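You operate a simulated robot arm through the tools that you are given. There is no shell and no other tool. Be economical: measure what you need, move in short steps, check, and stop when the job is done.

You run a simulated robot arm. Do the job below in one go: nothing can be reset, and whatever is moved stays where it is left.

JOB
Open the red table lever, brush the table's fluff down the hole, then shut the lever.
Fine: put the brush back. Set down upright: wooden brush. Where these are worked on the way, their far stop is far enough and under half their travel is too little: red table lever.

The check looks at the end state, three seconds after you hand in, the way a careful person would. Anything else that was tipped, shoved, dropped, spilled or broken makes it a failure.

ROBOT AND FRAMES
A 6-joint arm with a two-finger parallel gripper, fixed in place. Base frame: the origin is at the foot of the arm, x ahead of it, y to its left, z up; the work surface is at about z = 91.5. Lengths are in cm, angles in rad, forces in N, time in s.
With the tool pointing down near the work surface it reaches from about 24 to 66 cm from the base axis. Its first joint turns from -1.152 to 1.152 rad. Payload 2.9 kg.
The tool frame sits at the grasp point between the pads (the TCP): z along the fingers, y along the line on which they close. The tips reach 3 cm beyond it. The gripper opens to 11 cm. The fingers are 2 cm wide and 1 cm thick; the gripper's body (4.8 by 11.2 cm) begins 5.5 cm behind the TCP.
Orientation is that of the tool frame in the base frame, as a unit quaternion [w, x, y, z]. With the fingers straight down and closing along the base's y, the tool's x points along the base's -x, its y along +y and its z along -z.

CONTROLS
- The arm moves only by the tool drive_tool. Its argument "targets" is a list that holds one entry, the list of rows, each a list of 7 numbers: the opening, from 0 (shut) to 1 (fully open), then the shift along the base's x, y, z in cm, then the turn, a rotation vector about the base's x, y, z in rad. In form: [[[claw, x, y, z, rx, ry, rz], ...]]. A call has 1 to 8 rows; each row shifts and turns the commanded pose from where the row before left it. Each row takes 0.2 s and may step no farther than 5 cm and 0.15 rad from the row before; otherwise, or with a gripper value out of range, the whole call is refused. A pose out of reach is approached as far as the arm can. The call stops where the force on the tool passes 70 N (or 10 N more than at its start, if that is more) or the arm is blocked; 0.2 s more then pass. Each finger travels about 10.8 cm/s and halts on what it meets, pressing with about 38 N; the grip force reading is that of the motor and also rises with nothing between the fingers. The clock runs only during rows and for 0.2 s after the last one: add rows that do not move to give the fingers time. The reply holds the time, the measured pose of the TCP, the force on the tool along the base axes, the opening and the grip force, in the units named above and with some noise, with the torque about the TCP (base axes, N m) and any sound that the robot's microphone picked up.
- Cameras (640 x 400 px; columns grow to the right, rows downward): "scene" is fixed at [6.06, 41.84, 139.62]; the picture's right is [-0.89, -0.45, 0.00], its down [-0.20, 0.39, -0.90] and it looks along [0.40, -0.80, -0.44] (base axes); focal length 332 px, centre (320, 200). "wrist" rides on the gripper at [7.2, 1.7, -10.3] in the tool frame; the picture's right is [-0.23, 0.97, 0.00], its down [-0.76, -0.18, -0.62] and it looks along [-0.61, -0.14, 0.78] (tool axes); focal length 222 px, centre (320, 200).
- get_image(camera): a new picture of that camera. The clock stands still meanwhile.
- point_at(camera, pixels): for up to 12 pixels [column, row] of the newest picture of that camera ("zoom" is the newest enlarged one), the place [x, y, z] in the base frame of the surface seen there, good to about 0.2 cm. The clock stands still meanwhile.
- close_up(camera, box): a new picture of the part [left, top, right, bottom] of that camera's present view, enlarged. The clock stands still meanwhile.
- job_done(): hands the job in; it is judged then, once.

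Keep the steps short. Do not move on a guess: measure, check each grasp and each placing, and mend mistakes. In all there are 80 turns and 54 pictures (those below and enlarged ones count). Leave the gripper open and the arm clear of the work at the hand-in unless told otherwise, and finish with a single line.

The tools are called after ">>>" by a JSON object that holds its "name" and its "arguments". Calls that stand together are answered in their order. drive_tool: Moves the arm, as the interface text tells. Its arguments: {"type":"object","properties":{"targets":{"type":"array"}},"required":["targets"]} The other tools are called the same way: get_image (camera) takes a picture; point_at (camera, pixels) gives the place of the surface under pixels of a picture; close_up (camera, box) takes an enlarged picture of a part of a camera's view; job_done () hands the job in.

At the start:

```text
time: 0.0
ee_pos: [31.62, -17.14, 121.45]
ee_rot: [0.0, 0.0, 1.0, 0.001]
ft_force: [0.2, -1.0, 0.1]
ft_torque: [0.02, 0.01, -0.01]
gripper_width: 11.01
grip_force: 0.0
```

scene: 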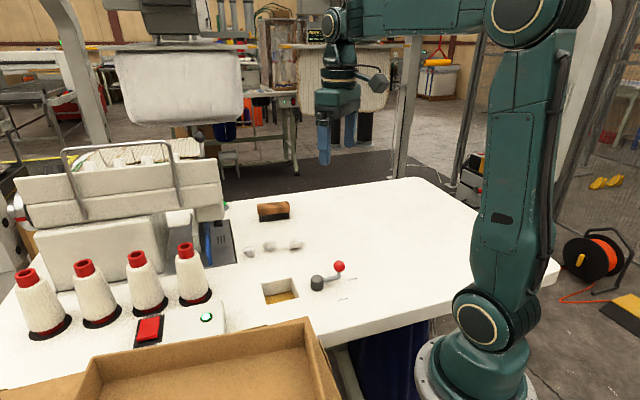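
wrist: 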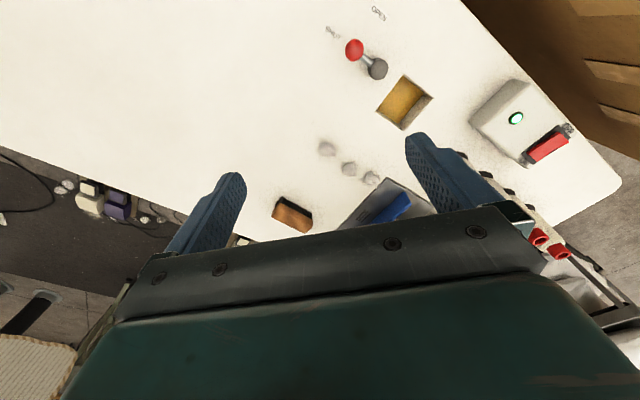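

I see the lever (red knob near scene 339,266), the hole (281,292), fluff (250-297,247) and brush (273,211). I'll enlarge that area.

>>> {"name": "close_up", "arguments": {"camera": "scene", "box": [220, 190, 380, 310]}}

>>> {"name": "close_up", "arguments": {"camera": "wrist", "box": [250, 0, 450, 240]}}

>>> {"name": "point_at", "arguments": {"camera": "scene", "pixels": [[339, 266], [317, 283], [249, 252], [270, 246], [295, 244], [262, 285], [294, 279], [299, 297], [268, 303], [281, 295], [350, 277], [348, 298]]}}

```text
3.33 times, centred on (300, 250) of scene
```

zoom: 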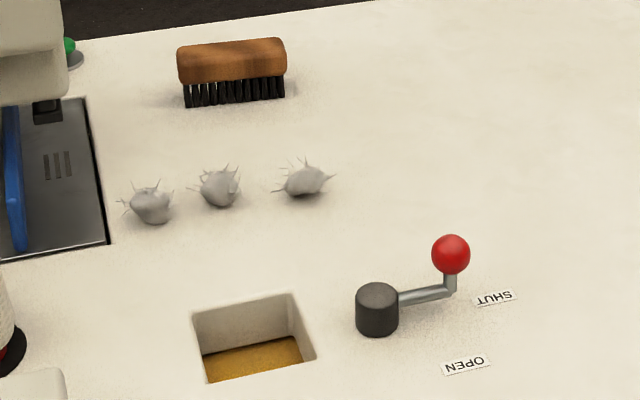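

```text
1.67 times, centred on (350, 120) of wrist
```

zoom: 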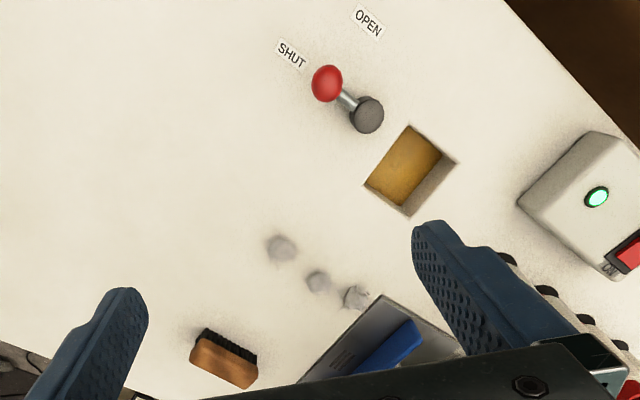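

```text
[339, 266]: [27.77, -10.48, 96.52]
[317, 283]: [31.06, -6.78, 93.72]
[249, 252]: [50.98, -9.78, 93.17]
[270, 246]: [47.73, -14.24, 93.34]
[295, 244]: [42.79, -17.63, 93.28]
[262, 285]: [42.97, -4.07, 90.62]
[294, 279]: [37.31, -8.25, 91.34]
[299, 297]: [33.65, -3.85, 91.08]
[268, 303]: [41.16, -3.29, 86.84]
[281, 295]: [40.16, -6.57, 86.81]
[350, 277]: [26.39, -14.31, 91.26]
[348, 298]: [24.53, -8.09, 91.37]
```

I'll measure the brush, the hole's rim and the labels more finely.

>>> {"name": "point_at", "arguments": {"camera": "zoom", "pixels": [[361, 185], [410, 122], [460, 162], [410, 220], [292, 53], [369, 22], [368, 112], [327, 83], [193, 340], [258, 362], [250, 386], [190, 365]]}}

>>> {"name": "point_at", "arguments": {"camera": "scene", "pixels": [[259, 206], [288, 204], [260, 213], [288, 211], [261, 221], [288, 218.5], [261, 224], [289, 222], [343.5, 299], [352, 279], [317, 276.5], [339.3, 263]]}}

```text
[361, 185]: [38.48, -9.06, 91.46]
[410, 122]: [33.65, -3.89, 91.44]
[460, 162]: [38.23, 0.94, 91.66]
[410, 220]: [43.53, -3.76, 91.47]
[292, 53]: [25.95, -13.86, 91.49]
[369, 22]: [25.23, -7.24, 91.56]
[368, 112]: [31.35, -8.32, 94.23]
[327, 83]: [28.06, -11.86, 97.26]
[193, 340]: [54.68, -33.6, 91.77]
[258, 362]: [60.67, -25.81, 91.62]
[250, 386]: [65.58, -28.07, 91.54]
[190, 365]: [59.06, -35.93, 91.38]
```

```text
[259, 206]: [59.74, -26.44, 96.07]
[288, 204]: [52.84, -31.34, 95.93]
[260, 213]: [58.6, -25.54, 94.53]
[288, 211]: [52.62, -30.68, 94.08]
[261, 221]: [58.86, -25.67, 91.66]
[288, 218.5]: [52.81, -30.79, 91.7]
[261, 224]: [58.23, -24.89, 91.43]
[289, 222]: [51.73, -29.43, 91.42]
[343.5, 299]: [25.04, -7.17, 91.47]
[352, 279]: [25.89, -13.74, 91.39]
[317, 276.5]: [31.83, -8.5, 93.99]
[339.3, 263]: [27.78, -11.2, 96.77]
```

Measured: lever pivot about (31.3,-8), knob (27.9,-11.3, top 97), OPEN direction towards (25.1,-7.2). The hole is a diamond centred near (38.5,-4). I'll go above the knob with the fingers part open to straddle it.

>>> {"name": "drive_tool", "arguments": {"targets": [[[0.4, -1, 1.5, -4, 0, 0, 0], [0.4, -1, 1.5, -4, 0, 0, 0], [0.4, -1, 1.5, -4, 0, 0, 0], [0.4, -0.8, 1.3, -4, 0, 0, 0], [0.4, 0, 0, -2.5, 0, 0, 0], [0.4, 0, 0, 0, 0, 0, 0]]]}}

>>> {"name": "get_image", "arguments": {"camera": "wrist"}}

```text
time: 1.4
ee_pos: [27.66, -11.47, 103.34]
ee_rot: [0.001, 0.0, 1.0, 0.0]
ft_force: [-1.0, 1.3, 0.1]
ft_torque: [0.0, -0.02, -0.04]
gripper_width: 4.4
grip_force: 0.2
```

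```text
49 pictures are left
```

wrist: 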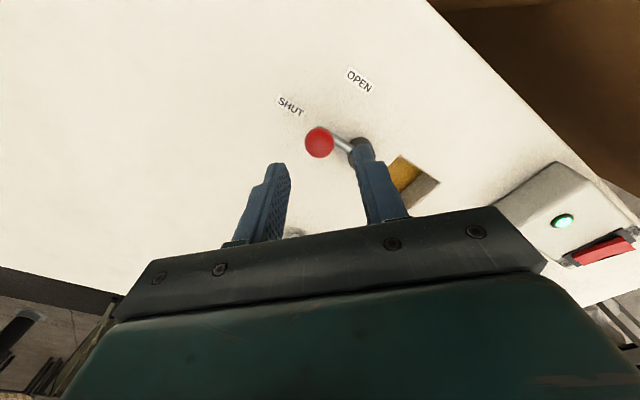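

The knob sits between the fingers in y. I'll go down to straddle it (tips about z 94.9), then check.

>>> {"name": "drive_tool", "arguments": {"targets": [[[0.4, 0, 0, -2, 0, 0, 0], [0.4, 0, 0, -2, 0, 0, 0], [0.4, 0, 0, -1.5, 0, 0, 0], [0.4, 0, 0, 0, 0, 0, 0]]]}}

>>> {"name": "close_up", "arguments": {"camera": "scene", "box": [260, 190, 420, 310]}}

```text
time: 2.4
ee_pos: [27.72, -11.5, 97.76]
ee_rot: [0.0, 0.0, 1.0, 0.0]
ft_force: [0.1, 0.0, -0.4]
ft_torque: [-0.01, -0.01, 0.0]
gripper_width: 4.39
grip_force: 0.0
```

```text
3.33 times, centred on (340, 250) of scene
```

zoom: 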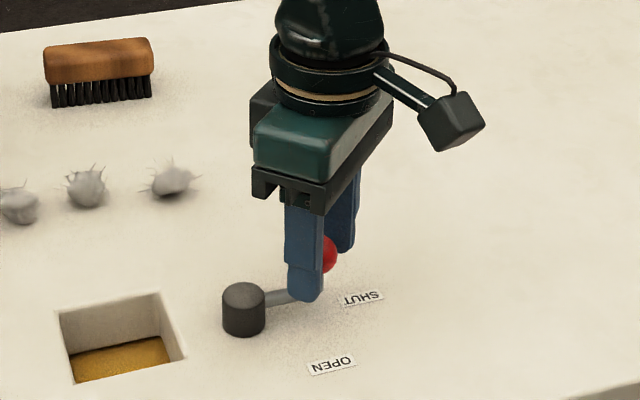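

The knob is between the fingers. I push toward OPEN (+y) in small steps.

>>> {"name": "drive_tool", "arguments": {"targets": [[[0.4, -0.2, 0.8, 0, 0, 0, 0], [0.4, -0.2, 0.8, 0, 0, 0, 0], [0.4, -0.2, 0.8, 0, 0, 0, 0], [0.4, -0.2, 0.8, 0, 0, 0, 0], [0.4, -0.1, 0.8, 0, 0, 0, 0], [0.4, 0, 0.6, 0, 0, 0, 0], [0.4, 0, 0, 0, 0, 0, 0]]]}}

>>> {"name": "close_up", "arguments": {"camera": "scene", "box": [260, 190, 420, 310]}}

```text
time: 4.0
ee_pos: [26.79, -6.77, 97.74]
ee_rot: [0.0, 0.0, 1.0, -0.001]
ft_force: [0.1, 0.0, -0.2]
ft_torque: [0.0, -0.03, 0.0]
gripper_width: 4.43
grip_force: 0.2
```

```text
3.33 times, centred on (340, 250) of scene
```

zoom: 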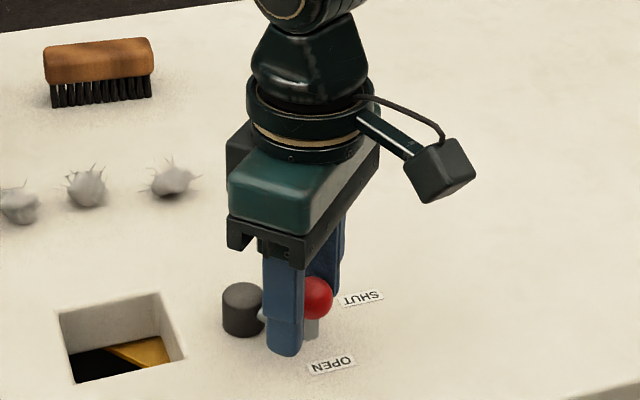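

The flap in the hole is partly open. I'll push on to the far stop.

>>> {"name": "drive_tool", "arguments": {"targets": [[[0.4, 0, 0.4, 0, 0, 0, 0], [0.4, 0, 0.4, 0, 0, 0, 0], [0.4, 0, 0.4, 0, 0, 0, 0], [0.4, 0, 0.3, 0, 0, 0, 0], [0.4, 0, 0, 0, 0, 0, 0]]]}}

>>> {"name": "close_up", "arguments": {"camera": "scene", "box": [260, 190, 420, 310]}}

```text
time: 5.2
ee_pos: [26.9, -5.2, 97.59]
ee_rot: [0.0, -0.001, 1.0, 0.0]
ft_force: [0.3, 0.0, -0.6]
ft_torque: [0.01, 0.04, 0.01]
gripper_width: 4.41
grip_force: 0.2
```

```text
3.33 times, centred on (340, 250) of scene
```

zoom: 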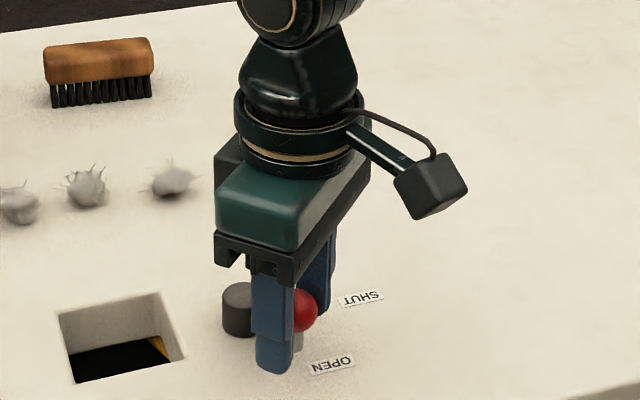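

Still a sliver of flap and no resistance; I push a little further.

>>> {"name": "drive_tool", "arguments": {"targets": [[[0.4, 0, 0.3, 0, 0, 0, 0], [0.4, 0, 0.3, 0, 0, 0, 0], [0.4, 0, 0.3, 0, 0, 0, 0], [0.4, 0, 0.3, 0, 0, 0, 0], [0.4, 0, 0, 0, 0, 0, 0]]]}}

>>> {"name": "close_up", "arguments": {"camera": "scene", "box": [260, 190, 420, 310]}}

```text
time: 6.4
ee_pos: [26.84, -4.12, 97.47]
ee_rot: [0.0, 0.001, 1.0, 0.0]
ft_force: [-0.8, -5.4, 2.2]
ft_torque: [-0.17, -0.03, -0.04]
gripper_width: 4.63
grip_force: 2.5
```

```text
3.33 times, centred on (340, 250) of scene
```

zoom: 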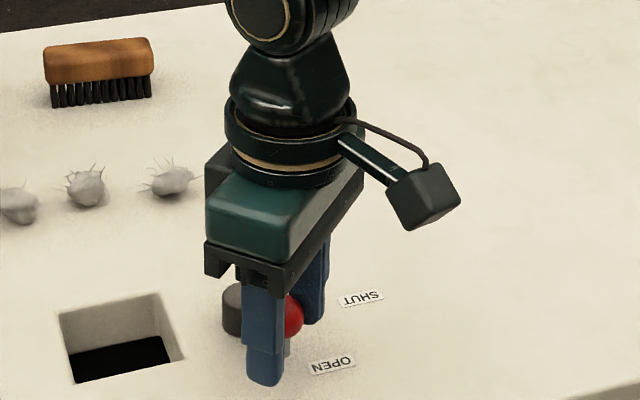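

The stop is reached (-5.4 N) and the hole is fully open. I back off slightly, lift, and take a fresh look.

>>> {"name": "drive_tool", "arguments": {"targets": [[[0.4, 0, -0.5, 0, 0, 0, 0], [0.4, 0, 0, 3, 0, 0, 0], [0.4, 0, 0, 4, 0, 0, 0], [0.6, 2, -2, 4, 0, 0, 0.14], [0.7, 3, -4, 0, 0, 0, 0.14], [0.7, 3, -4, 0, 0, 0, 0.14], [0.7, 3, -4, 0, 0, 0, 0.14], [0.7, 3, -4, 0, 0, 0, 0.14]]]}}

>>> {"name": "drive_tool", "arguments": {"targets": [[[0.7, 3.5, -3, 0, 0, 0, 0], [0.7, 3.5, -3, 0, 0, 0, 0], [0.7, 3, -1, 0, 0, 0, 0], [0.7, 0, 0, 0, 0, 0, 0]]]}}

>>> {"name": "get_image", "arguments": {"camera": "wrist"}}

>>> {"name": "get_image", "arguments": {"camera": "scene"}}

```text
time: 8.2
ee_pos: [40.86, -22.62, 108.56]
ee_rot: [0.0, -0.343, 0.939, 0.001]
ft_force: [0.1, -0.1, 0.0]
ft_torque: [0.02, 0.01, -0.01]
gripper_width: 7.72
grip_force: 0.1
```

```text
time: 9.2
ee_pos: [51.27, -29.64, 108.48]
ee_rot: [0.0, -0.343, 0.939, 0.0]
ft_force: [0.6, -0.4, 0.0]
ft_torque: [-0.02, -0.02, -0.01]
gripper_width: 7.66
grip_force: 0.0
```

```text
44 pictures are left
```

wrist: 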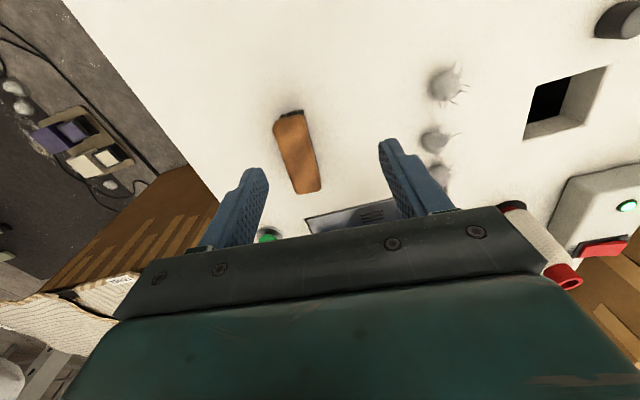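

```text
43 pictures are left
```

scene: 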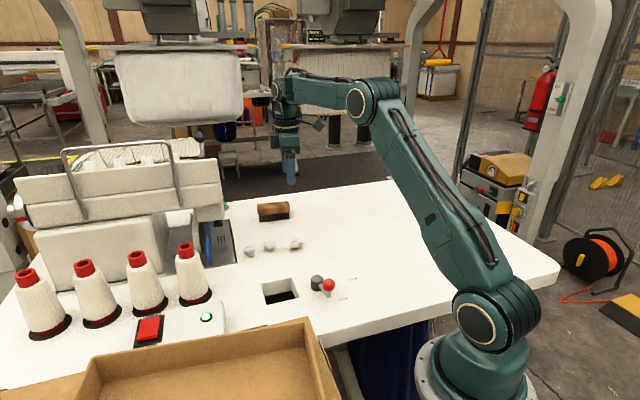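

Brush top seen at wrist (275..320, 112..193). I measure its outline.

>>> {"name": "point_at", "arguments": {"camera": "wrist", "pixels": [[277, 120], [301, 117], [294, 191], [318, 188], [297, 155], [284, 155], [311, 155], [447, 84], [436, 140], [440, 175], [298, 112], [320, 178]]}}

>>> {"name": "close_up", "arguments": {"camera": "wrist", "box": [240, 60, 480, 220]}}

```text
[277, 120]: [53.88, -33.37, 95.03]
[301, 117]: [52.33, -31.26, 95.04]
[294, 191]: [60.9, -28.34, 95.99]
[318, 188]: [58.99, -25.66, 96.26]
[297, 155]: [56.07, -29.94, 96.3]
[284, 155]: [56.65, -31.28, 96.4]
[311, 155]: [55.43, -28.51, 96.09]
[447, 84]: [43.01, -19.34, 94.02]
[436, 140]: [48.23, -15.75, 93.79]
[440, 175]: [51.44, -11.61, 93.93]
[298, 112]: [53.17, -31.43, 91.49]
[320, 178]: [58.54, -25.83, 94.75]
```

```text
2.50 times, centred on (360, 140) of wrist
```

zoom: 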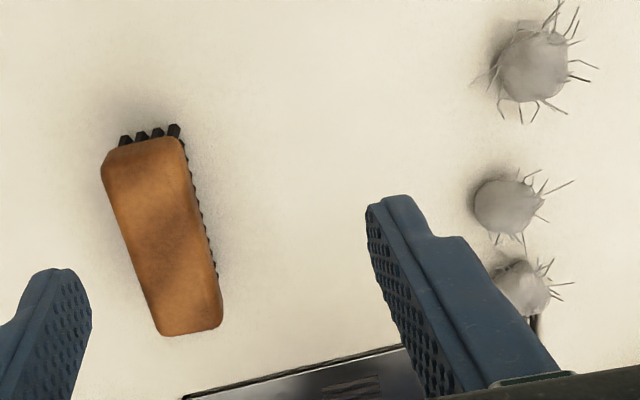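

Brush centre (56.5,-29.7), long axis at about 0.66 rad, top z 96.3, width ~3.1. I go above it, then down to TCP z≈97.

>>> {"name": "drive_tool", "arguments": {"targets": [[[0.6, 2.6, 0, 0, 0, 0, -0.04], [0.6, 2.6, 0, 0, 0, 0, 0], [0.6, 0, 0, -4, 0, 0, 0], [0.6, 0, 0, -3.5, 0, 0, 0], [0.6, 0, 0, 0, 0, 0, 0]]]}}

>>> {"name": "get_image", "arguments": {"camera": "wrist"}}

>>> {"name": "close_up", "arguments": {"camera": "scene", "box": [220, 150, 340, 240]}}

```text
time: 10.4
ee_pos: [56.2, -29.54, 100.96]
ee_rot: [0.0, -0.324, 0.946, 0.0]
ft_force: [-0.2, 0.4, -1.0]
ft_torque: [-0.03, 0.01, 0.0]
gripper_width: 6.62
grip_force: 0.0
```

```text
41 pictures are left
```

wrist: 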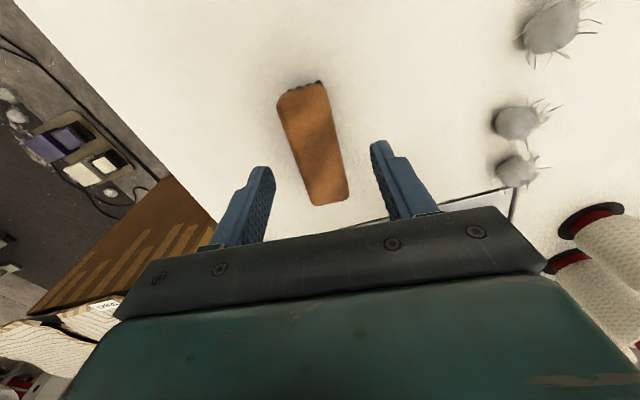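

```text
4.44 times, centred on (280, 195) of scene
```

zoom: 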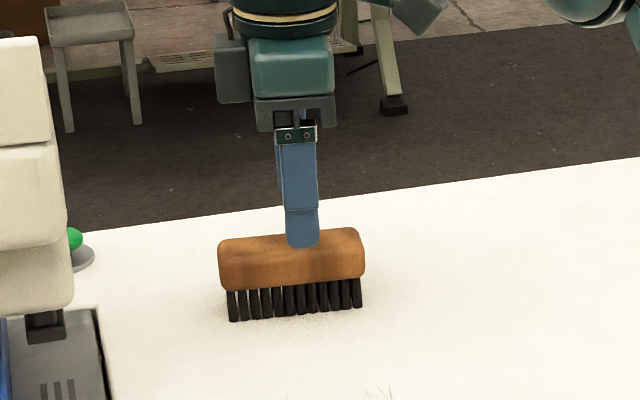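

Aligned well. Down 3.9 cm, then close.

>>> {"name": "drive_tool", "arguments": {"targets": [[[0.6, 0.2, -0.1, -2, 0, 0, 0], [0.6, 0, 0, -1.9, 0, 0, 0], [0.6, 0, 0, 0, 0, 0, 0], [0.3, 0, 0, 0, 0, 0, 0], [0.15, 0, 0, 0, 0, 0, 0], [0.15, 0, 0, 0, 0, 0, 0], [0.15, 0, 0, 0, 0, 0, 0]]]}}

>>> {"name": "close_up", "arguments": {"camera": "scene", "box": [220, 150, 340, 240]}}

```text
time: 12.0
ee_pos: [56.39, -29.67, 96.95]
ee_rot: [0.001, -0.324, 0.946, 0.0]
ft_force: [-0.5, 0.3, 0.1]
ft_torque: [-0.01, -0.05, 0.0]
gripper_width: 3.5
grip_force: 38.3
```

```text
4.44 times, centred on (280, 195) of scene
```

zoom: 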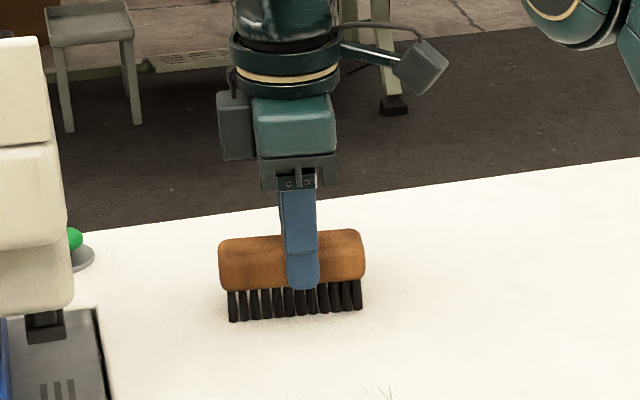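

The brush is held (3.5 cm, 38 N). Lift it 5 cm and carry it behind the first fluff at (42.9,-18.4), turning it to face the hole. I also measure the machine's edges.

>>> {"name": "drive_tool", "arguments": {"targets": [[[0.15, 0, 0, 2.5, 0, 0, 0], [0.15, 0, 0, 2.5, 0, 0, 0], [0.15, -3.2, 1.1, 0, 0, 0, -0.1], [0.15, -3.2, 1.1, 0, 0, 0, -0.1], [0.15, -3.1, 2, 0, 0, 0, -0.105], [0.15, -3.1, 2.15, 0, 0, 0, 0], [0.15, 0, 0, 0, 0, 0, 0]]]}}

>>> {"name": "get_image", "arguments": {"camera": "scene"}}

>>> {"name": "get_image", "arguments": {"camera": "wrist"}}

>>> {"name": "point_at", "arguments": {"camera": "scene", "pixels": [[249, 252], [249, 258], [270, 246], [270, 251], [295, 244], [295, 249], [236, 262], [230, 222], [219, 215], [213, 240], [206, 230], [221, 190]]}}

```text
time: 13.6
ee_pos: [43.48, -23.49, 102.05]
ee_rot: [-0.001, -0.176, 0.984, 0.0]
ft_force: [-0.1, 0.2, -0.8]
ft_torque: [0.0, 0.03, -0.04]
gripper_width: 1.65
grip_force: 0.2
```

```text
38 pictures are left
```

scene: 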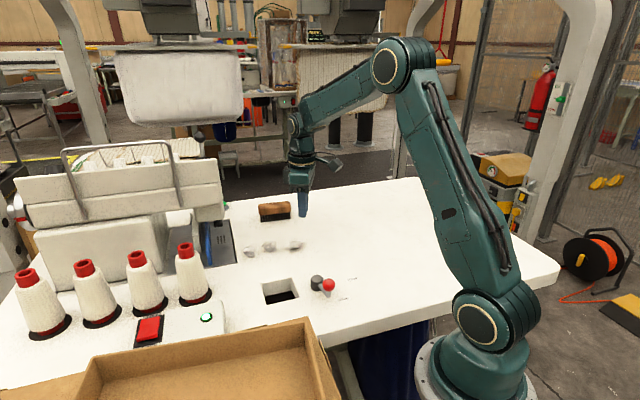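

```text
37 pictures are left
```

wrist: 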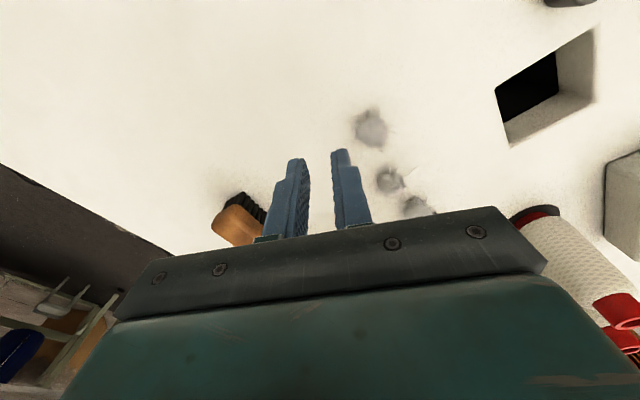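

```text
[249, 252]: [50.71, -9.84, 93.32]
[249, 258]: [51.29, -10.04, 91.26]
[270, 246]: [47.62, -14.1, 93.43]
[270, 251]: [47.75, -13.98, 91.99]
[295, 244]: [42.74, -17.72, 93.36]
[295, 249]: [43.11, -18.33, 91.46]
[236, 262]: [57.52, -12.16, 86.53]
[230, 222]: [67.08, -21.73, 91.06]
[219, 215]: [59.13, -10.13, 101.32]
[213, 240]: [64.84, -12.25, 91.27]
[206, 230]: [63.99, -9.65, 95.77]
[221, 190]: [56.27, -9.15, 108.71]
```

The brush slipped out on lifting (opening now 1.65). I look at it before re-gripping.

>>> {"name": "close_up", "arguments": {"camera": "scene", "box": [220, 180, 320, 255]}}

>>> {"name": "close_up", "arguments": {"camera": "wrist", "box": [180, 90, 460, 265]}}

```text
5.33 times, centred on (270, 218) of scene
```

zoom: 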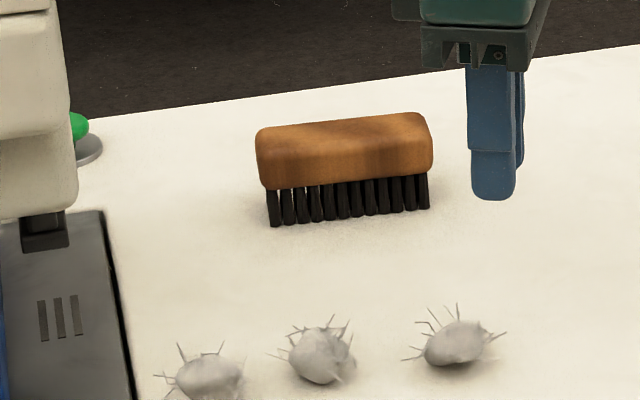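

```text
2.29 times, centred on (320, 178) of wrist
```

zoom: 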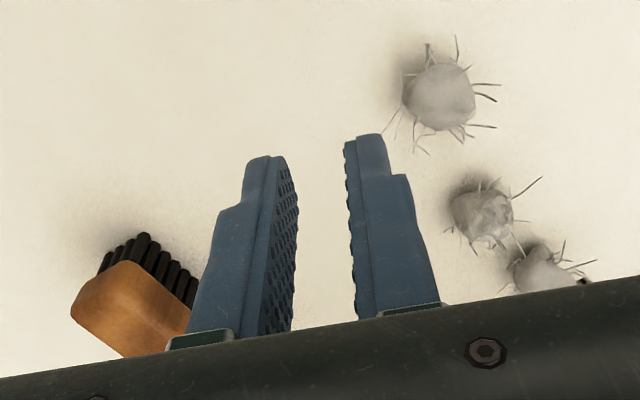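

The brush still stands upright near its place. The grip was too high on the rounded top. I go back above it, open, and re-measure.

>>> {"name": "drive_tool", "arguments": {"targets": [[[0.6, 0, 0, 1.5, 0, 0, 0], [0.6, 0, 0, 1.5, 0, 0, 0.1], [0.6, 2.5, -1.2, 0, 0, 0, 0.1], [0.6, 2.5, -1.5, 0, 0, 0, 0.1], [0.6, 2.5, -2, 0, 0, 0, 0], [0.6, 0, 0, 0, 0, 0, 0]]]}}

>>> {"name": "close_up", "arguments": {"camera": "wrist", "box": [200, 60, 440, 220]}}

```text
time: 15.0
ee_pos: [51.16, -28.27, 105.31]
ee_rot: [0.0, -0.322, 0.947, 0.0]
ft_force: [-0.6, -0.1, 0.6]
ft_torque: [0.01, 0.03, 0.02]
gripper_width: 6.61
grip_force: 0.2
```

```text
2.50 times, centred on (320, 140) of wrist
```

zoom: 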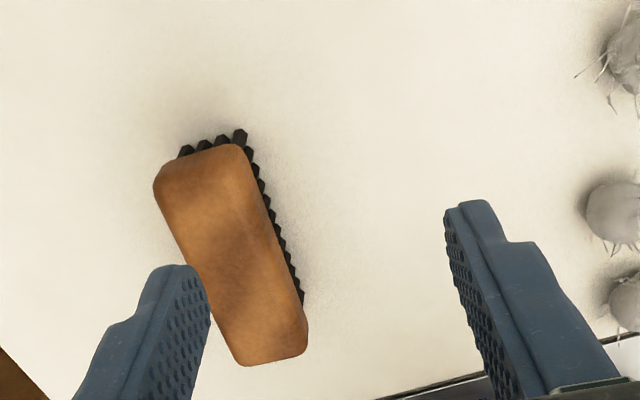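

>>> {"name": "point_at", "arguments": {"camera": "zoom", "pixels": [[160, 172], [240, 150], [235, 360], [303, 345], [230, 250], [200, 245], [270, 248], [242, 133], [303, 300]]}}

```text
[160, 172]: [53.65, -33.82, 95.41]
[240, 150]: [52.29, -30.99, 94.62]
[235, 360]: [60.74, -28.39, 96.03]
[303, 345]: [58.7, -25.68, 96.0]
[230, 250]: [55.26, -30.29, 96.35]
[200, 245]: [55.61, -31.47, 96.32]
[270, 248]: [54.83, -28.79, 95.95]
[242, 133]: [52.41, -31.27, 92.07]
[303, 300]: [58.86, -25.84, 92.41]
```

Brush centre (56.35,-29.7), same place. I go over it, down to TCP z≈95.2 (tips 0.7 cm off the table), and close.

>>> {"name": "drive_tool", "arguments": {"targets": [[[0.6, 2.6, -0.7, 0, 0, 0, 0.015], [0.6, 2.6, -0.7, 0, 0, 0, 0], [0.6, 0, 0, -3.5, 0, 0, 0], [0.6, 0, 0, -3.3, 0, 0, 0], [0.6, 0, 0, -2, 0, 0, 0], [0.6, 0, 0, -1.2, 0, 0, 0], [0.6, 0, 0, 0, 0, 0, 0]]]}}

>>> {"name": "drive_tool", "arguments": {"targets": [[[0.3, 0, 0, 0, 0, 0, 0], [0.15, 0, 0, 0, 0, 0, 0], [0.15, 0, 0, 0, 0, 0, 0], [0.15, 0, 0, 0, 0, 0, 0]]]}}

>>> {"name": "drive_tool", "arguments": {"targets": [[[0.15, 0, 0, 0.7, 0, 0, 0], [0.15, 0, 0, 0.8, 0, 0, 0], [0.15, 0, 0, 0, 0, 0, 0]]]}}

>>> {"name": "close_up", "arguments": {"camera": "scene", "box": [220, 150, 340, 240]}}

```text
time: 16.6
ee_pos: [56.49, -29.4, 95.09]
ee_rot: [0.0, -0.329, 0.944, 0.001]
ft_force: [0.2, -0.4, -0.1]
ft_torque: [-0.01, 0.01, -0.01]
gripper_width: 6.62
grip_force: 0.0
```

```text
time: 17.6
ee_pos: [56.5, -29.47, 95.09]
ee_rot: [-0.001, -0.329, 0.944, 0.001]
ft_force: [0.0, -0.5, 0.2]
ft_torque: [-0.04, -0.02, 0.04]
gripper_width: 3.53
grip_force: 37.4
```

```text
time: 18.4
ee_pos: [56.48, -29.34, 96.54]
ee_rot: [0.0, -0.328, 0.945, 0.0]
ft_force: [-0.8, -0.8, -1.2]
ft_torque: [0.0, -0.01, -0.03]
gripper_width: 3.52
grip_force: 38.2
```

```text
4.44 times, centred on (280, 195) of scene
```

zoom: 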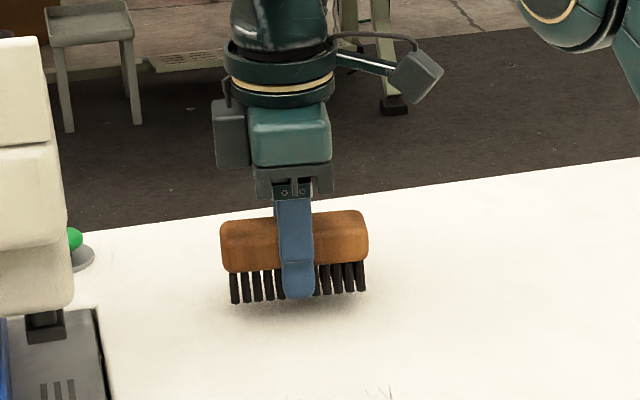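

The brush is now held firmly off the table. I carry it behind the first fluff, to (42.7,-24.3), turned to 0.355 rad.

>>> {"name": "drive_tool", "arguments": {"targets": [[[0.15, 0, 0, 1.5, 0, 0, 0], [0.15, 0, 0, 1.5, 0, 0, 0], [0.15, -2.8, 0.5, 0, 0, 0, -0.08], [0.15, -2.8, 1.0, 0, 0, 0, -0.08], [0.15, -2.8, 1.1, 0, 0, 0, -0.08], [0.15, -2.8, 1.2, 0, 0, 0, -0.075], [0.15, -2.6, 1.25, 0, 0, 0, 0], [0.15, 0, 0, 0, 0, 0, 0]]]}}

>>> {"name": "get_image", "arguments": {"camera": "wrist"}}

>>> {"name": "close_up", "arguments": {"camera": "scene", "box": [220, 190, 380, 310]}}

```text
time: 20.2
ee_pos: [42.72, -24.53, 99.5]
ee_rot: [0.0, -0.175, 0.985, -0.001]
ft_force: [0.6, 0.0, -0.1]
ft_torque: [0.03, 0.0, 0.0]
gripper_width: 3.54
grip_force: 38.0
```

```text
32 pictures are left
```

wrist: 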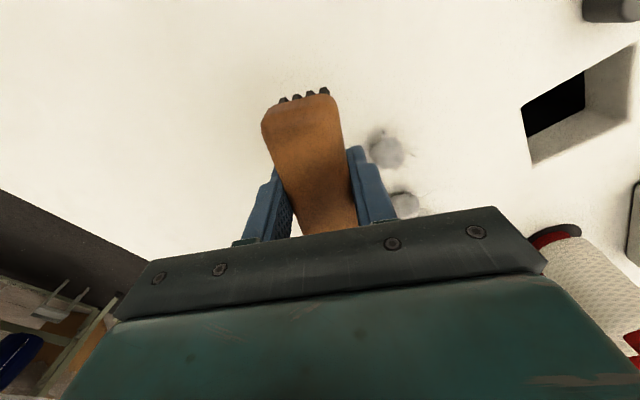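

```text
3.33 times, centred on (300, 250) of scene
```

zoom: 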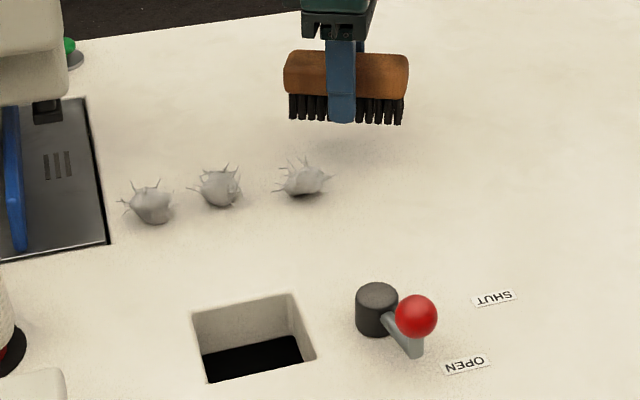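

In place. I lower onto the table and push about 7 cm toward the hole, then look.

>>> {"name": "drive_tool", "arguments": {"targets": [[[0.15, 0, 0, -2.3, 0, 0, 0], [0.15, 0, 0, -2.05, 0, 0, 0], [0.15, -0.35, 0.94, 0, 0, 0, 0], [0.15, -0.35, 0.94, 0, 0, 0, 0], [0.15, -0.42, 1.13, 0, 0, 0, 0], [0.15, -0.42, 1.13, 0, 0, 0, 0], [0.15, -0.42, 1.13, 0, 0, 0, 0], [0.15, -0.42, 1.13, 0, 0, 0, 0]]]}}

>>> {"name": "close_up", "arguments": {"camera": "scene", "box": [220, 190, 380, 310]}}

```text
time: 22.0
ee_pos: [40.22, -17.99, 95.27]
ee_rot: [0.0, -0.176, 0.984, 0.001]
ft_force: [0.3, 0.9, -0.4]
ft_torque: [-0.02, -0.02, -0.01]
gripper_width: 3.5
grip_force: 37.6
```

```text
3.33 times, centred on (300, 250) of scene
```

zoom: 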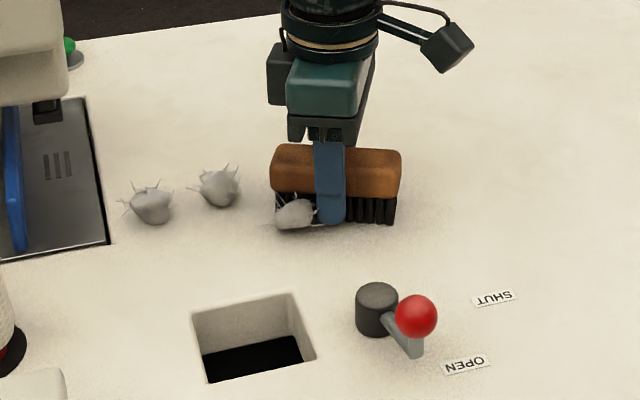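

The fluff moves along beside the finger. I push on 4 cm.

>>> {"name": "drive_tool", "arguments": {"targets": [[[0.15, -0.35, 0.94, 0, 0, 0, 0], [0.15, -0.35, 0.94, 0, 0, 0, 0], [0.15, -0.35, 0.94, 0, 0, 0, 0], [0.15, -0.35, 0.94, 0, 0, 0, 0]]]}}

>>> {"name": "close_up", "arguments": {"camera": "scene", "box": [220, 190, 380, 310]}}

>>> {"name": "point_at", "arguments": {"camera": "zoom", "pixels": [[279, 252], [279, 262]]}}

```text
time: 23.0
ee_pos: [38.82, -14.33, 95.16]
ee_rot: [0.001, -0.176, 0.984, 0.0]
ft_force: [-0.1, 0.4, -0.4]
ft_torque: [0.03, 0.0, -0.02]
gripper_width: 3.52
grip_force: 38.0
```

```text
3.33 times, centred on (300, 250) of scene
```

zoom: 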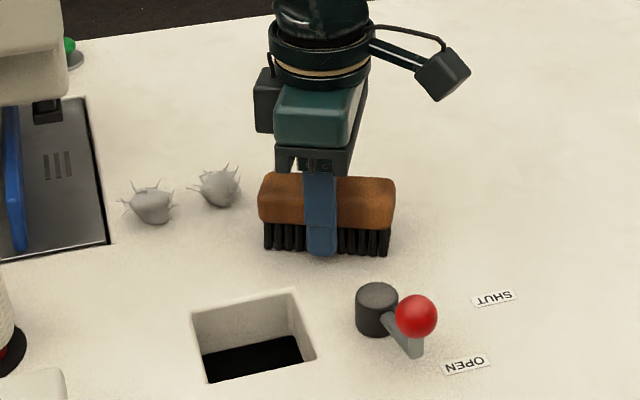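

```text
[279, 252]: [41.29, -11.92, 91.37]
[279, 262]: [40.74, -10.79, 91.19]
```

The fluff is no longer visible in front. I look with both cameras.

>>> {"name": "get_image", "arguments": {"camera": "wrist"}}

>>> {"name": "get_image", "arguments": {"camera": "scene"}}

```text
28 pictures are left
```

wrist: 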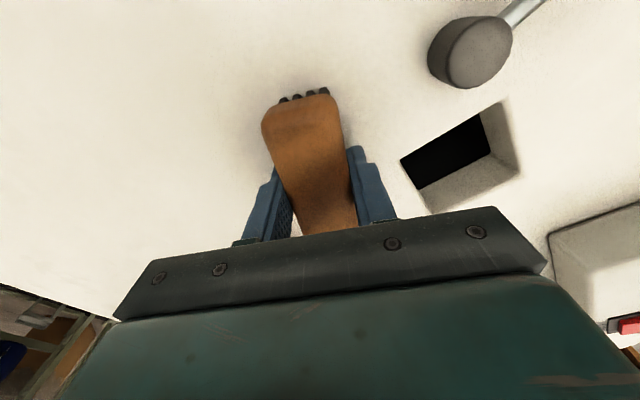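

```text
27 pictures are left
```

scene: 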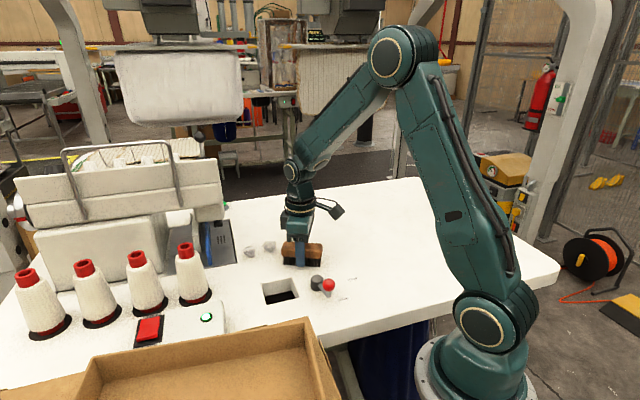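

I lift the brush and bring it behind the second fluff (47.9,-14.9), which also uncovers the table where the first one was.

>>> {"name": "drive_tool", "arguments": {"targets": [[[0.15, 0, 0, 2.3, 0, 0, 0], [0.15, 0, 0, 2.4, 0, 0, 0], [0.15, 1, -2.5, 0, 0, 0, 0.1], [0.15, 2.3, -2.4, 0, 0, 0, 0.1], [0.15, 3.6, -0.5, 0, 0, 0, 0.1], [0.15, 3.65, -0.5, 0, 0, 0, 0.054], [0.15, 0, 0, 0, 0, 0, 0]]]}}

>>> {"name": "close_up", "arguments": {"camera": "scene", "box": [220, 190, 380, 310]}}

>>> {"name": "get_image", "arguments": {"camera": "wrist"}}

```text
time: 24.6
ee_pos: [49.44, -20.24, 100.12]
ee_rot: [0.0, -0.348, 0.938, 0.0]
ft_force: [0.2, -0.1, -0.7]
ft_torque: [-0.01, -0.04, 0.02]
gripper_width: 3.54
grip_force: 37.8
```

```text
3.33 times, centred on (300, 250) of scene
```

zoom: 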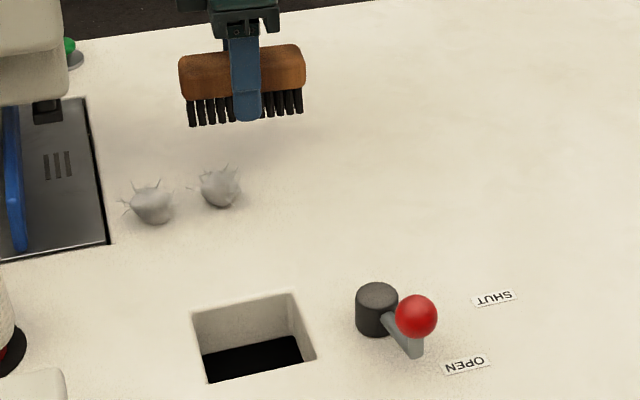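

```text
25 pictures are left
```

wrist: 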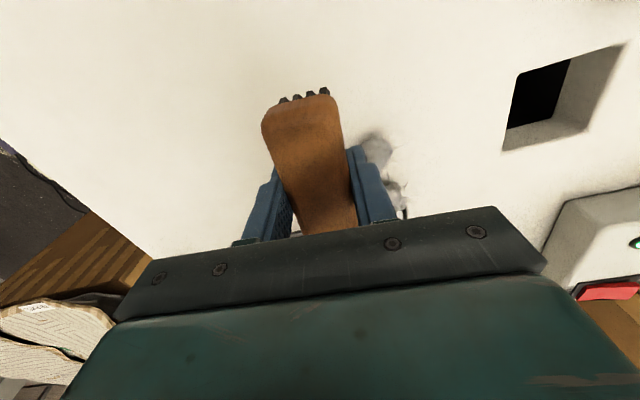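

The first fluff is off the table; the rest is clear. Lower and push the second fluff 7 cm.

>>> {"name": "drive_tool", "arguments": {"targets": [[[0.15, 0, 0, -2.5, 0, 0, 0], [0.15, 0, 0, -2.4, 0, 0, 0], [0.15, -0.65, 0.76, 0, 0, 0, 0], [0.15, -0.65, 0.76, 0, 0, 0, 0], [0.15, -0.65, 0.76, 0, 0, 0, 0], [0.15, -0.65, 0.76, 0, 0, 0, 0], [0.15, -0.65, 0.76, 0, 0, 0, 0], [0.15, -0.65, 0.76, 0, 0, 0, 0]]]}}

>>> {"name": "close_up", "arguments": {"camera": "scene", "box": [220, 190, 380, 310]}}

```text
time: 26.4
ee_pos: [45.47, -15.6, 95.1]
ee_rot: [0.002, -0.347, 0.938, 0.0]
ft_force: [2.2, -3.8, 14.5]
ft_torque: [-0.16, 0.08, 0.09]
gripper_width: 3.52
grip_force: 37.6
```

```text
3.33 times, centred on (300, 250) of scene
```

zoom: 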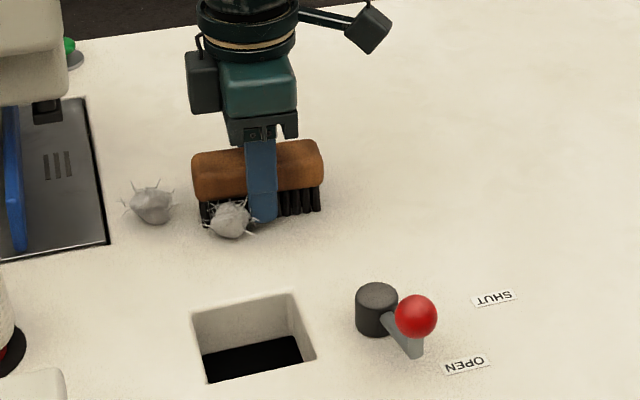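

Good; the brush presses a bit (14 N), so I raise 0.1 and push on 4 cm.

>>> {"name": "drive_tool", "arguments": {"targets": [[[0.15, -0.5, 0.6, 0.12, 0, 0, 0], [0.15, -0.65, 0.76, 0, 0, 0, 0], [0.15, -0.65, 0.76, 0, 0, 0, 0], [0.15, -0.65, 0.76, 0, 0, 0, 0]]]}}

>>> {"name": "close_up", "arguments": {"camera": "scene", "box": [220, 190, 380, 310]}}

```text
time: 27.4
ee_pos: [43.06, -12.85, 95.2]
ee_rot: [0.0, -0.347, 0.938, 0.0]
ft_force: [1.4, -2.1, 6.4]
ft_torque: [0.01, -0.14, -0.02]
gripper_width: 3.55
grip_force: 37.6
```

```text
3.33 times, centred on (300, 250) of scene
```

zoom: 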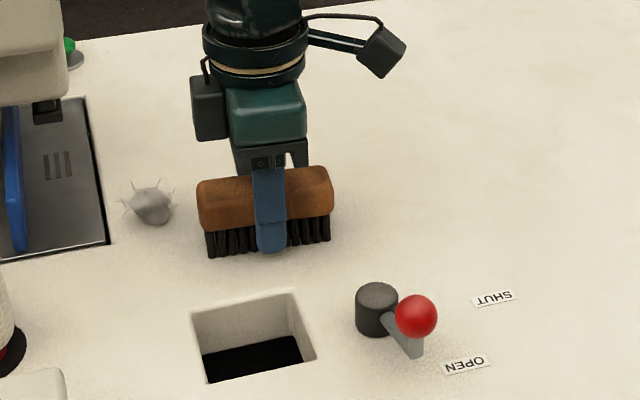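

The second is gone too. Now lift and go behind the third fluff (51.2,-10.6), keeping off the machine.

>>> {"name": "drive_tool", "arguments": {"targets": [[[0.15, 0, 0, 2.4, 0, 0, 0], [0.15, 0, 0, 2.4, 0, 0, 0], [0.15, 1.5, -2.2, 0, 0, 0, 0.11], [0.15, 3, -1.5, 0, 0, 0, 0.11], [0.15, 3, 0.3, 0, 0, 0, 0.11], [0.15, 3.1, 1.05, 0, 0, 0, 0], [0.15, 0, 0, 0, 0, 0, 0]]]}}

>>> {"name": "close_up", "arguments": {"camera": "scene", "box": [160, 150, 360, 300]}}

>>> {"name": "get_image", "arguments": {"camera": "wrist"}}

```text
time: 29.0
ee_pos: [53.74, -14.87, 100.01]
ee_rot: [-0.001, -0.497, 0.868, 0.0]
ft_force: [-0.6, 0.7, -0.8]
ft_torque: [-0.02, 0.01, -0.03]
gripper_width: 3.51
grip_force: 38.1
```

```text
2.67 times, centred on (260, 225) of scene
```

zoom: 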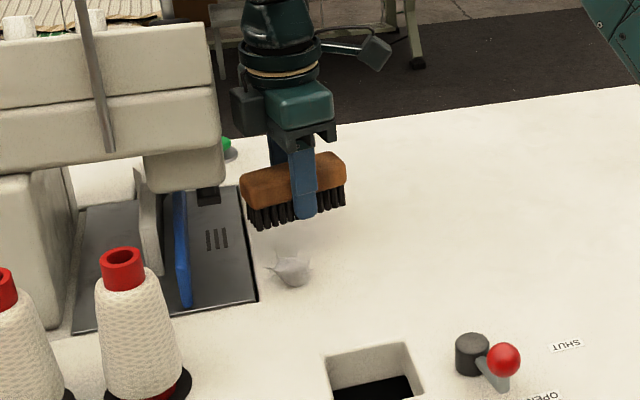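

```text
21 pictures are left
```

wrist: 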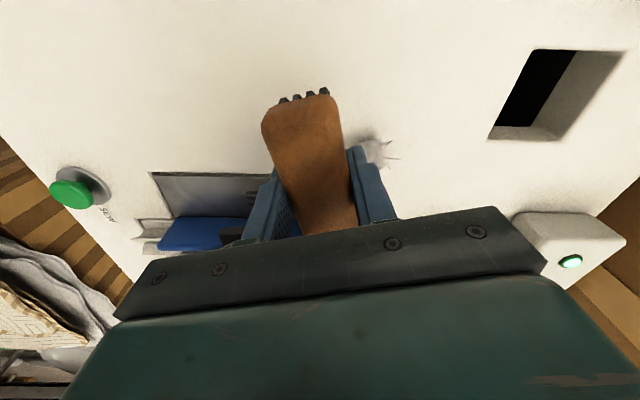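

Clear of the machine by several cm, but the brush end is near the plate edge; I shift it 0.5 cm away, lower, and push 6 cm.

>>> {"name": "drive_tool", "arguments": {"targets": [[[0.15, -0.25, -0.43, -2.4, 0, 0, 0], [0.15, 0, 0, -2.4, 0, 0, 0], [0.15, -0.86, 0.51, 0, 0, 0, 0], [0.15, -0.86, 0.51, 0, 0, 0, 0], [0.15, -0.86, 0.51, 0, 0, 0, 0], [0.15, -0.86, 0.51, 0, 0, 0, 0], [0.15, -0.86, 0.51, 0, 0, 0, 0], [0.15, -0.86, 0.51, 0, 0, 0, 0]]]}}

>>> {"name": "close_up", "arguments": {"camera": "scene", "box": [220, 190, 380, 310]}}

```text
time: 30.8
ee_pos: [48.23, -12.37, 95.27]
ee_rot: [0.0, -0.496, 0.868, 0.0]
ft_force: [-0.5, 0.1, -1.1]
ft_torque: [0.01, -0.02, -0.02]
gripper_width: 3.52
grip_force: 38.0
```

```text
3.33 times, centred on (300, 250) of scene
```

zoom: 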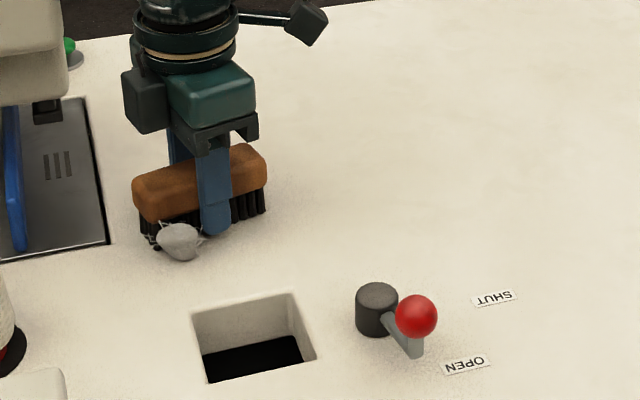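

On track; push 3 cm more.

>>> {"name": "drive_tool", "arguments": {"targets": [[[0.15, -0.86, 0.51, 0, 0, 0, 0], [0.15, -0.86, 0.51, 0, 0, 0, 0], [0.15, -0.86, 0.51, 0, 0, 0, 0]]]}}

>>> {"name": "close_up", "arguments": {"camera": "scene", "box": [220, 190, 380, 310]}}

```text
time: 31.6
ee_pos: [45.58, -10.76, 95.17]
ee_rot: [0.0, -0.496, 0.868, -0.001]
ft_force: [1.1, -0.7, 5.2]
ft_torque: [-0.03, 0.04, -0.01]
gripper_width: 3.53
grip_force: 37.7
```

```text
3.33 times, centred on (300, 250) of scene
```

zoom: 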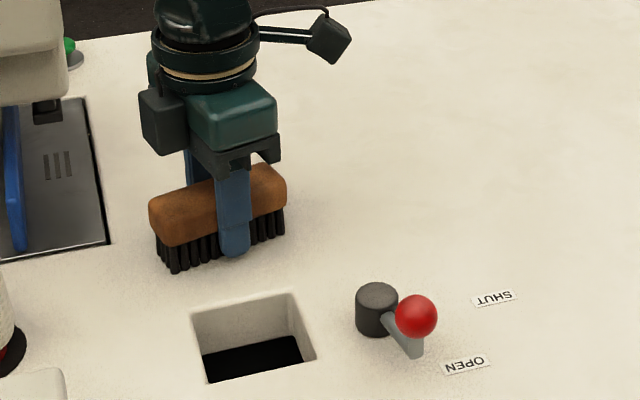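

All three fluffs are off the table. Lift and carry the brush back above its home (56.5,-29.45), turning back.

>>> {"name": "drive_tool", "arguments": {"targets": [[[0.15, 0, 0, 2.4, 0, 0, 0], [0.15, 0, 0, 2.4, 0, 0, 0], [0.15, 1, -3.8, 0, 0, 0, -0.1], [0.15, 2, -3.8, 0, 0, 0, -0.1], [0.15, 2.6, -3.8, 0, 0, 0, -0.1], [0.15, 2.6, -3.7, 0, 0, 0, -0.067], [0.15, 2.7, -3.6, 0, 0, 0, 0], [0.15, 0, 0, 0, 0, 0, 0]]]}}

>>> {"name": "get_image", "arguments": {"camera": "scene"}}

```text
time: 33.4
ee_pos: [56.43, -29.77, 99.89]
ee_rot: [0.0, -0.33, 0.944, 0.001]
ft_force: [-0.4, 0.0, 0.0]
ft_torque: [-0.04, 0.0, -0.02]
gripper_width: 3.52
grip_force: 38.0
```

```text
18 pictures are left
```

scene: 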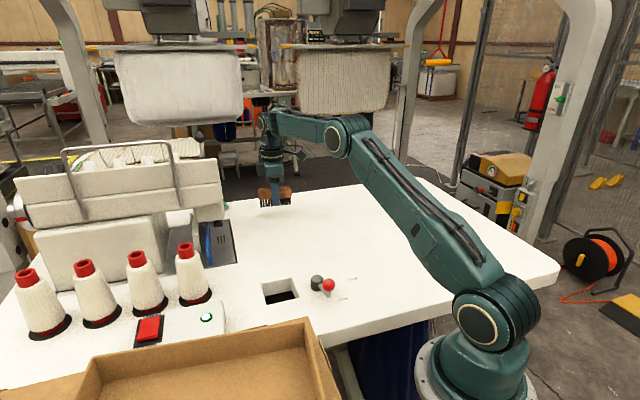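

Table is clear. Lower the brush to z≈95.1 with a small y correction and check contact before opening.

>>> {"name": "drive_tool", "arguments": {"targets": [[[0.15, 0.05, 0.3, -2.4, 0, 0, 0], [0.15, 0, 0, -2, 0, 0, 0], [0.15, 0, 0, -0.35, 0, 0, 0], [0.15, 0, 0, 0, 0, 0, 0]]]}}

>>> {"name": "close_up", "arguments": {"camera": "scene", "box": [220, 150, 340, 240]}}

```text
time: 34.4
ee_pos: [56.5, -29.36, 95.21]
ee_rot: [0.0, -0.33, 0.944, 0.0]
ft_force: [0.5, 0.1, -0.8]
ft_torque: [-0.03, 0.03, 0.02]
gripper_width: 3.56
grip_force: 38.3
```

```text
4.44 times, centred on (280, 195) of scene
```

zoom: 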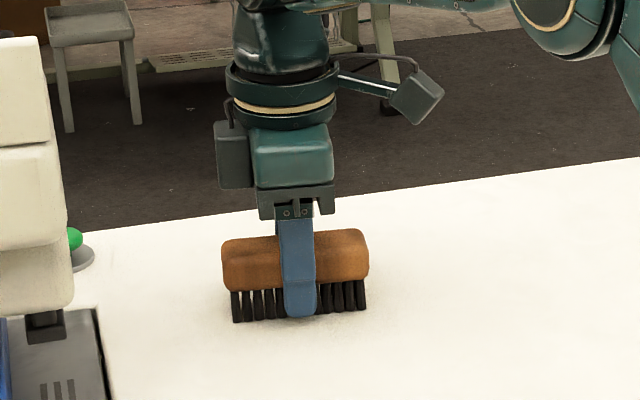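

It is at the table within a millimetre. Down 0.1, open gently, and rise straight up.

>>> {"name": "drive_tool", "arguments": {"targets": [[[0.15, 0, 0, -0.1, 0, 0, 0], [0.36, 0, 0, 0, 0, 0, 0], [0.6, 0, 0, 0, 0, 0, 0], [0.6, 0, 0, 0, 0, 0, 0], [0.6, 0, 0, 2, 0, 0, 0], [0.6, 0, 0, 3, 0, 0, 0], [0.6, 0, 0, 5, 0, 0, 0], [0.6, 0, 0, 0, 0, 0, 0]]]}}

>>> {"name": "close_up", "arguments": {"camera": "scene", "box": [220, 150, 340, 240]}}

```text
time: 36.2
ee_pos: [56.29, -28.94, 105.09]
ee_rot: [0.0, -0.33, 0.944, 0.0]
ft_force: [0.2, 0.1, -0.4]
ft_torque: [-0.02, 0.0, 0.0]
gripper_width: 6.59
grip_force: 0.1
```

```text
4.44 times, centred on (280, 195) of scene
```

zoom: 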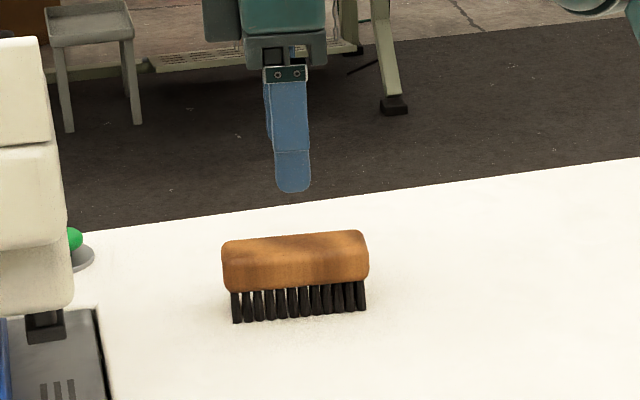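

The brush stands upright at home. I go back toward the lever and measure the knob.

>>> {"name": "drive_tool", "arguments": {"targets": [[[0.4, -3.5, 2, 1, 0, 0, -0.1], [0.4, -4, 2.5, 1, 0, 0, -0.12], [0.4, -4, 2.8, 1, 0, 0, -0.12], [0.4, -4, 2.8, 0, 0, 0, -0.12], [0.4, -4, 2.8, 0, 0, 0, -0.12], [0.4, -3.5, 3, 0, 0, 0, -0.092], [0.4, -3.3, 3.4, 0, 0, 0, 0], [0.4, -2.9, 4, 0, 0, 0, 0]]]}}

>>> {"name": "close_up", "arguments": {"camera": "scene", "box": [220, 190, 380, 310]}}

>>> {"name": "point_at", "arguments": {"camera": "zoom", "pixels": [[416, 316], [416, 300], [432, 316], [377, 292]]}}

>>> {"name": "get_image", "arguments": {"camera": "wrist"}}

```text
time: 38.0
ee_pos: [26.8, -6.17, 108.22]
ee_rot: [0.0, 0.0, 1.0, 0.0]
ft_force: [0.0, 1.0, 0.0]
ft_torque: [-0.01, 0.01, 0.03]
gripper_width: 4.42
grip_force: 0.0
```

```text
3.33 times, centred on (300, 250) of scene
```

zoom: 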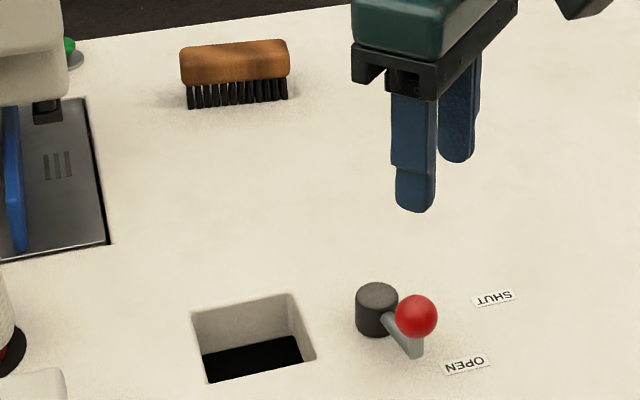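

```text
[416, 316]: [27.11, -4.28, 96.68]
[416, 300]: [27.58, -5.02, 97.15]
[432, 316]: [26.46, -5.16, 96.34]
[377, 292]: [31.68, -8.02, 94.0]
```

```text
14 pictures are left
```

wrist: 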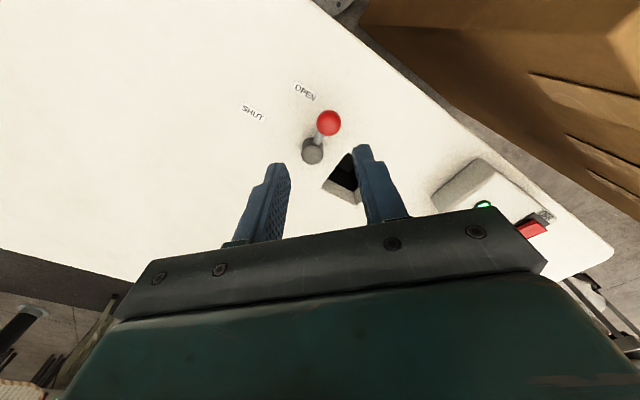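

Knob centre ≈ (27.4,-5.2,96.1). I centre the fingers over it and descend to z≈97.6.

>>> {"name": "drive_tool", "arguments": {"targets": [[[0.45, 0.5, 1.1, -3, 0, 0, 0], [0.45, 0, 0, -3, 0, 0, 0], [0.45, 0, 0, -2.5, 0, 0, 0], [0.45, 0, 0, -2.1, 0, 0, 0], [0.45, 0, 0, 0, 0, 0, 0]]]}}

>>> {"name": "close_up", "arguments": {"camera": "scene", "box": [260, 190, 420, 310]}}

```text
time: 39.2
ee_pos: [27.85, -4.82, 97.59]
ee_rot: [-0.001, -0.001, 1.0, 0.0]
ft_force: [-0.5, -0.7, -0.7]
ft_torque: [-0.02, 0.02, 0.01]
gripper_width: 4.97
grip_force: 0.0
```

```text
3.33 times, centred on (340, 250) of scene
```

zoom: 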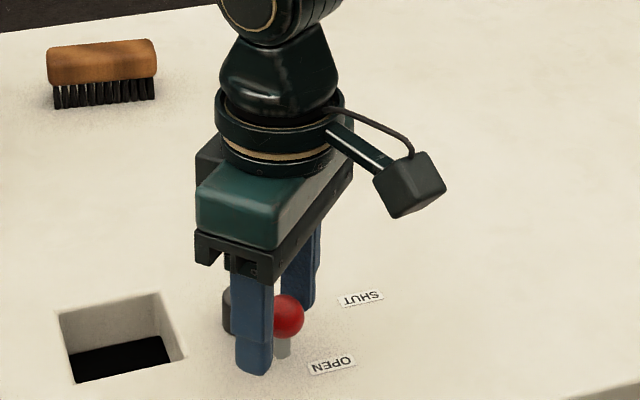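

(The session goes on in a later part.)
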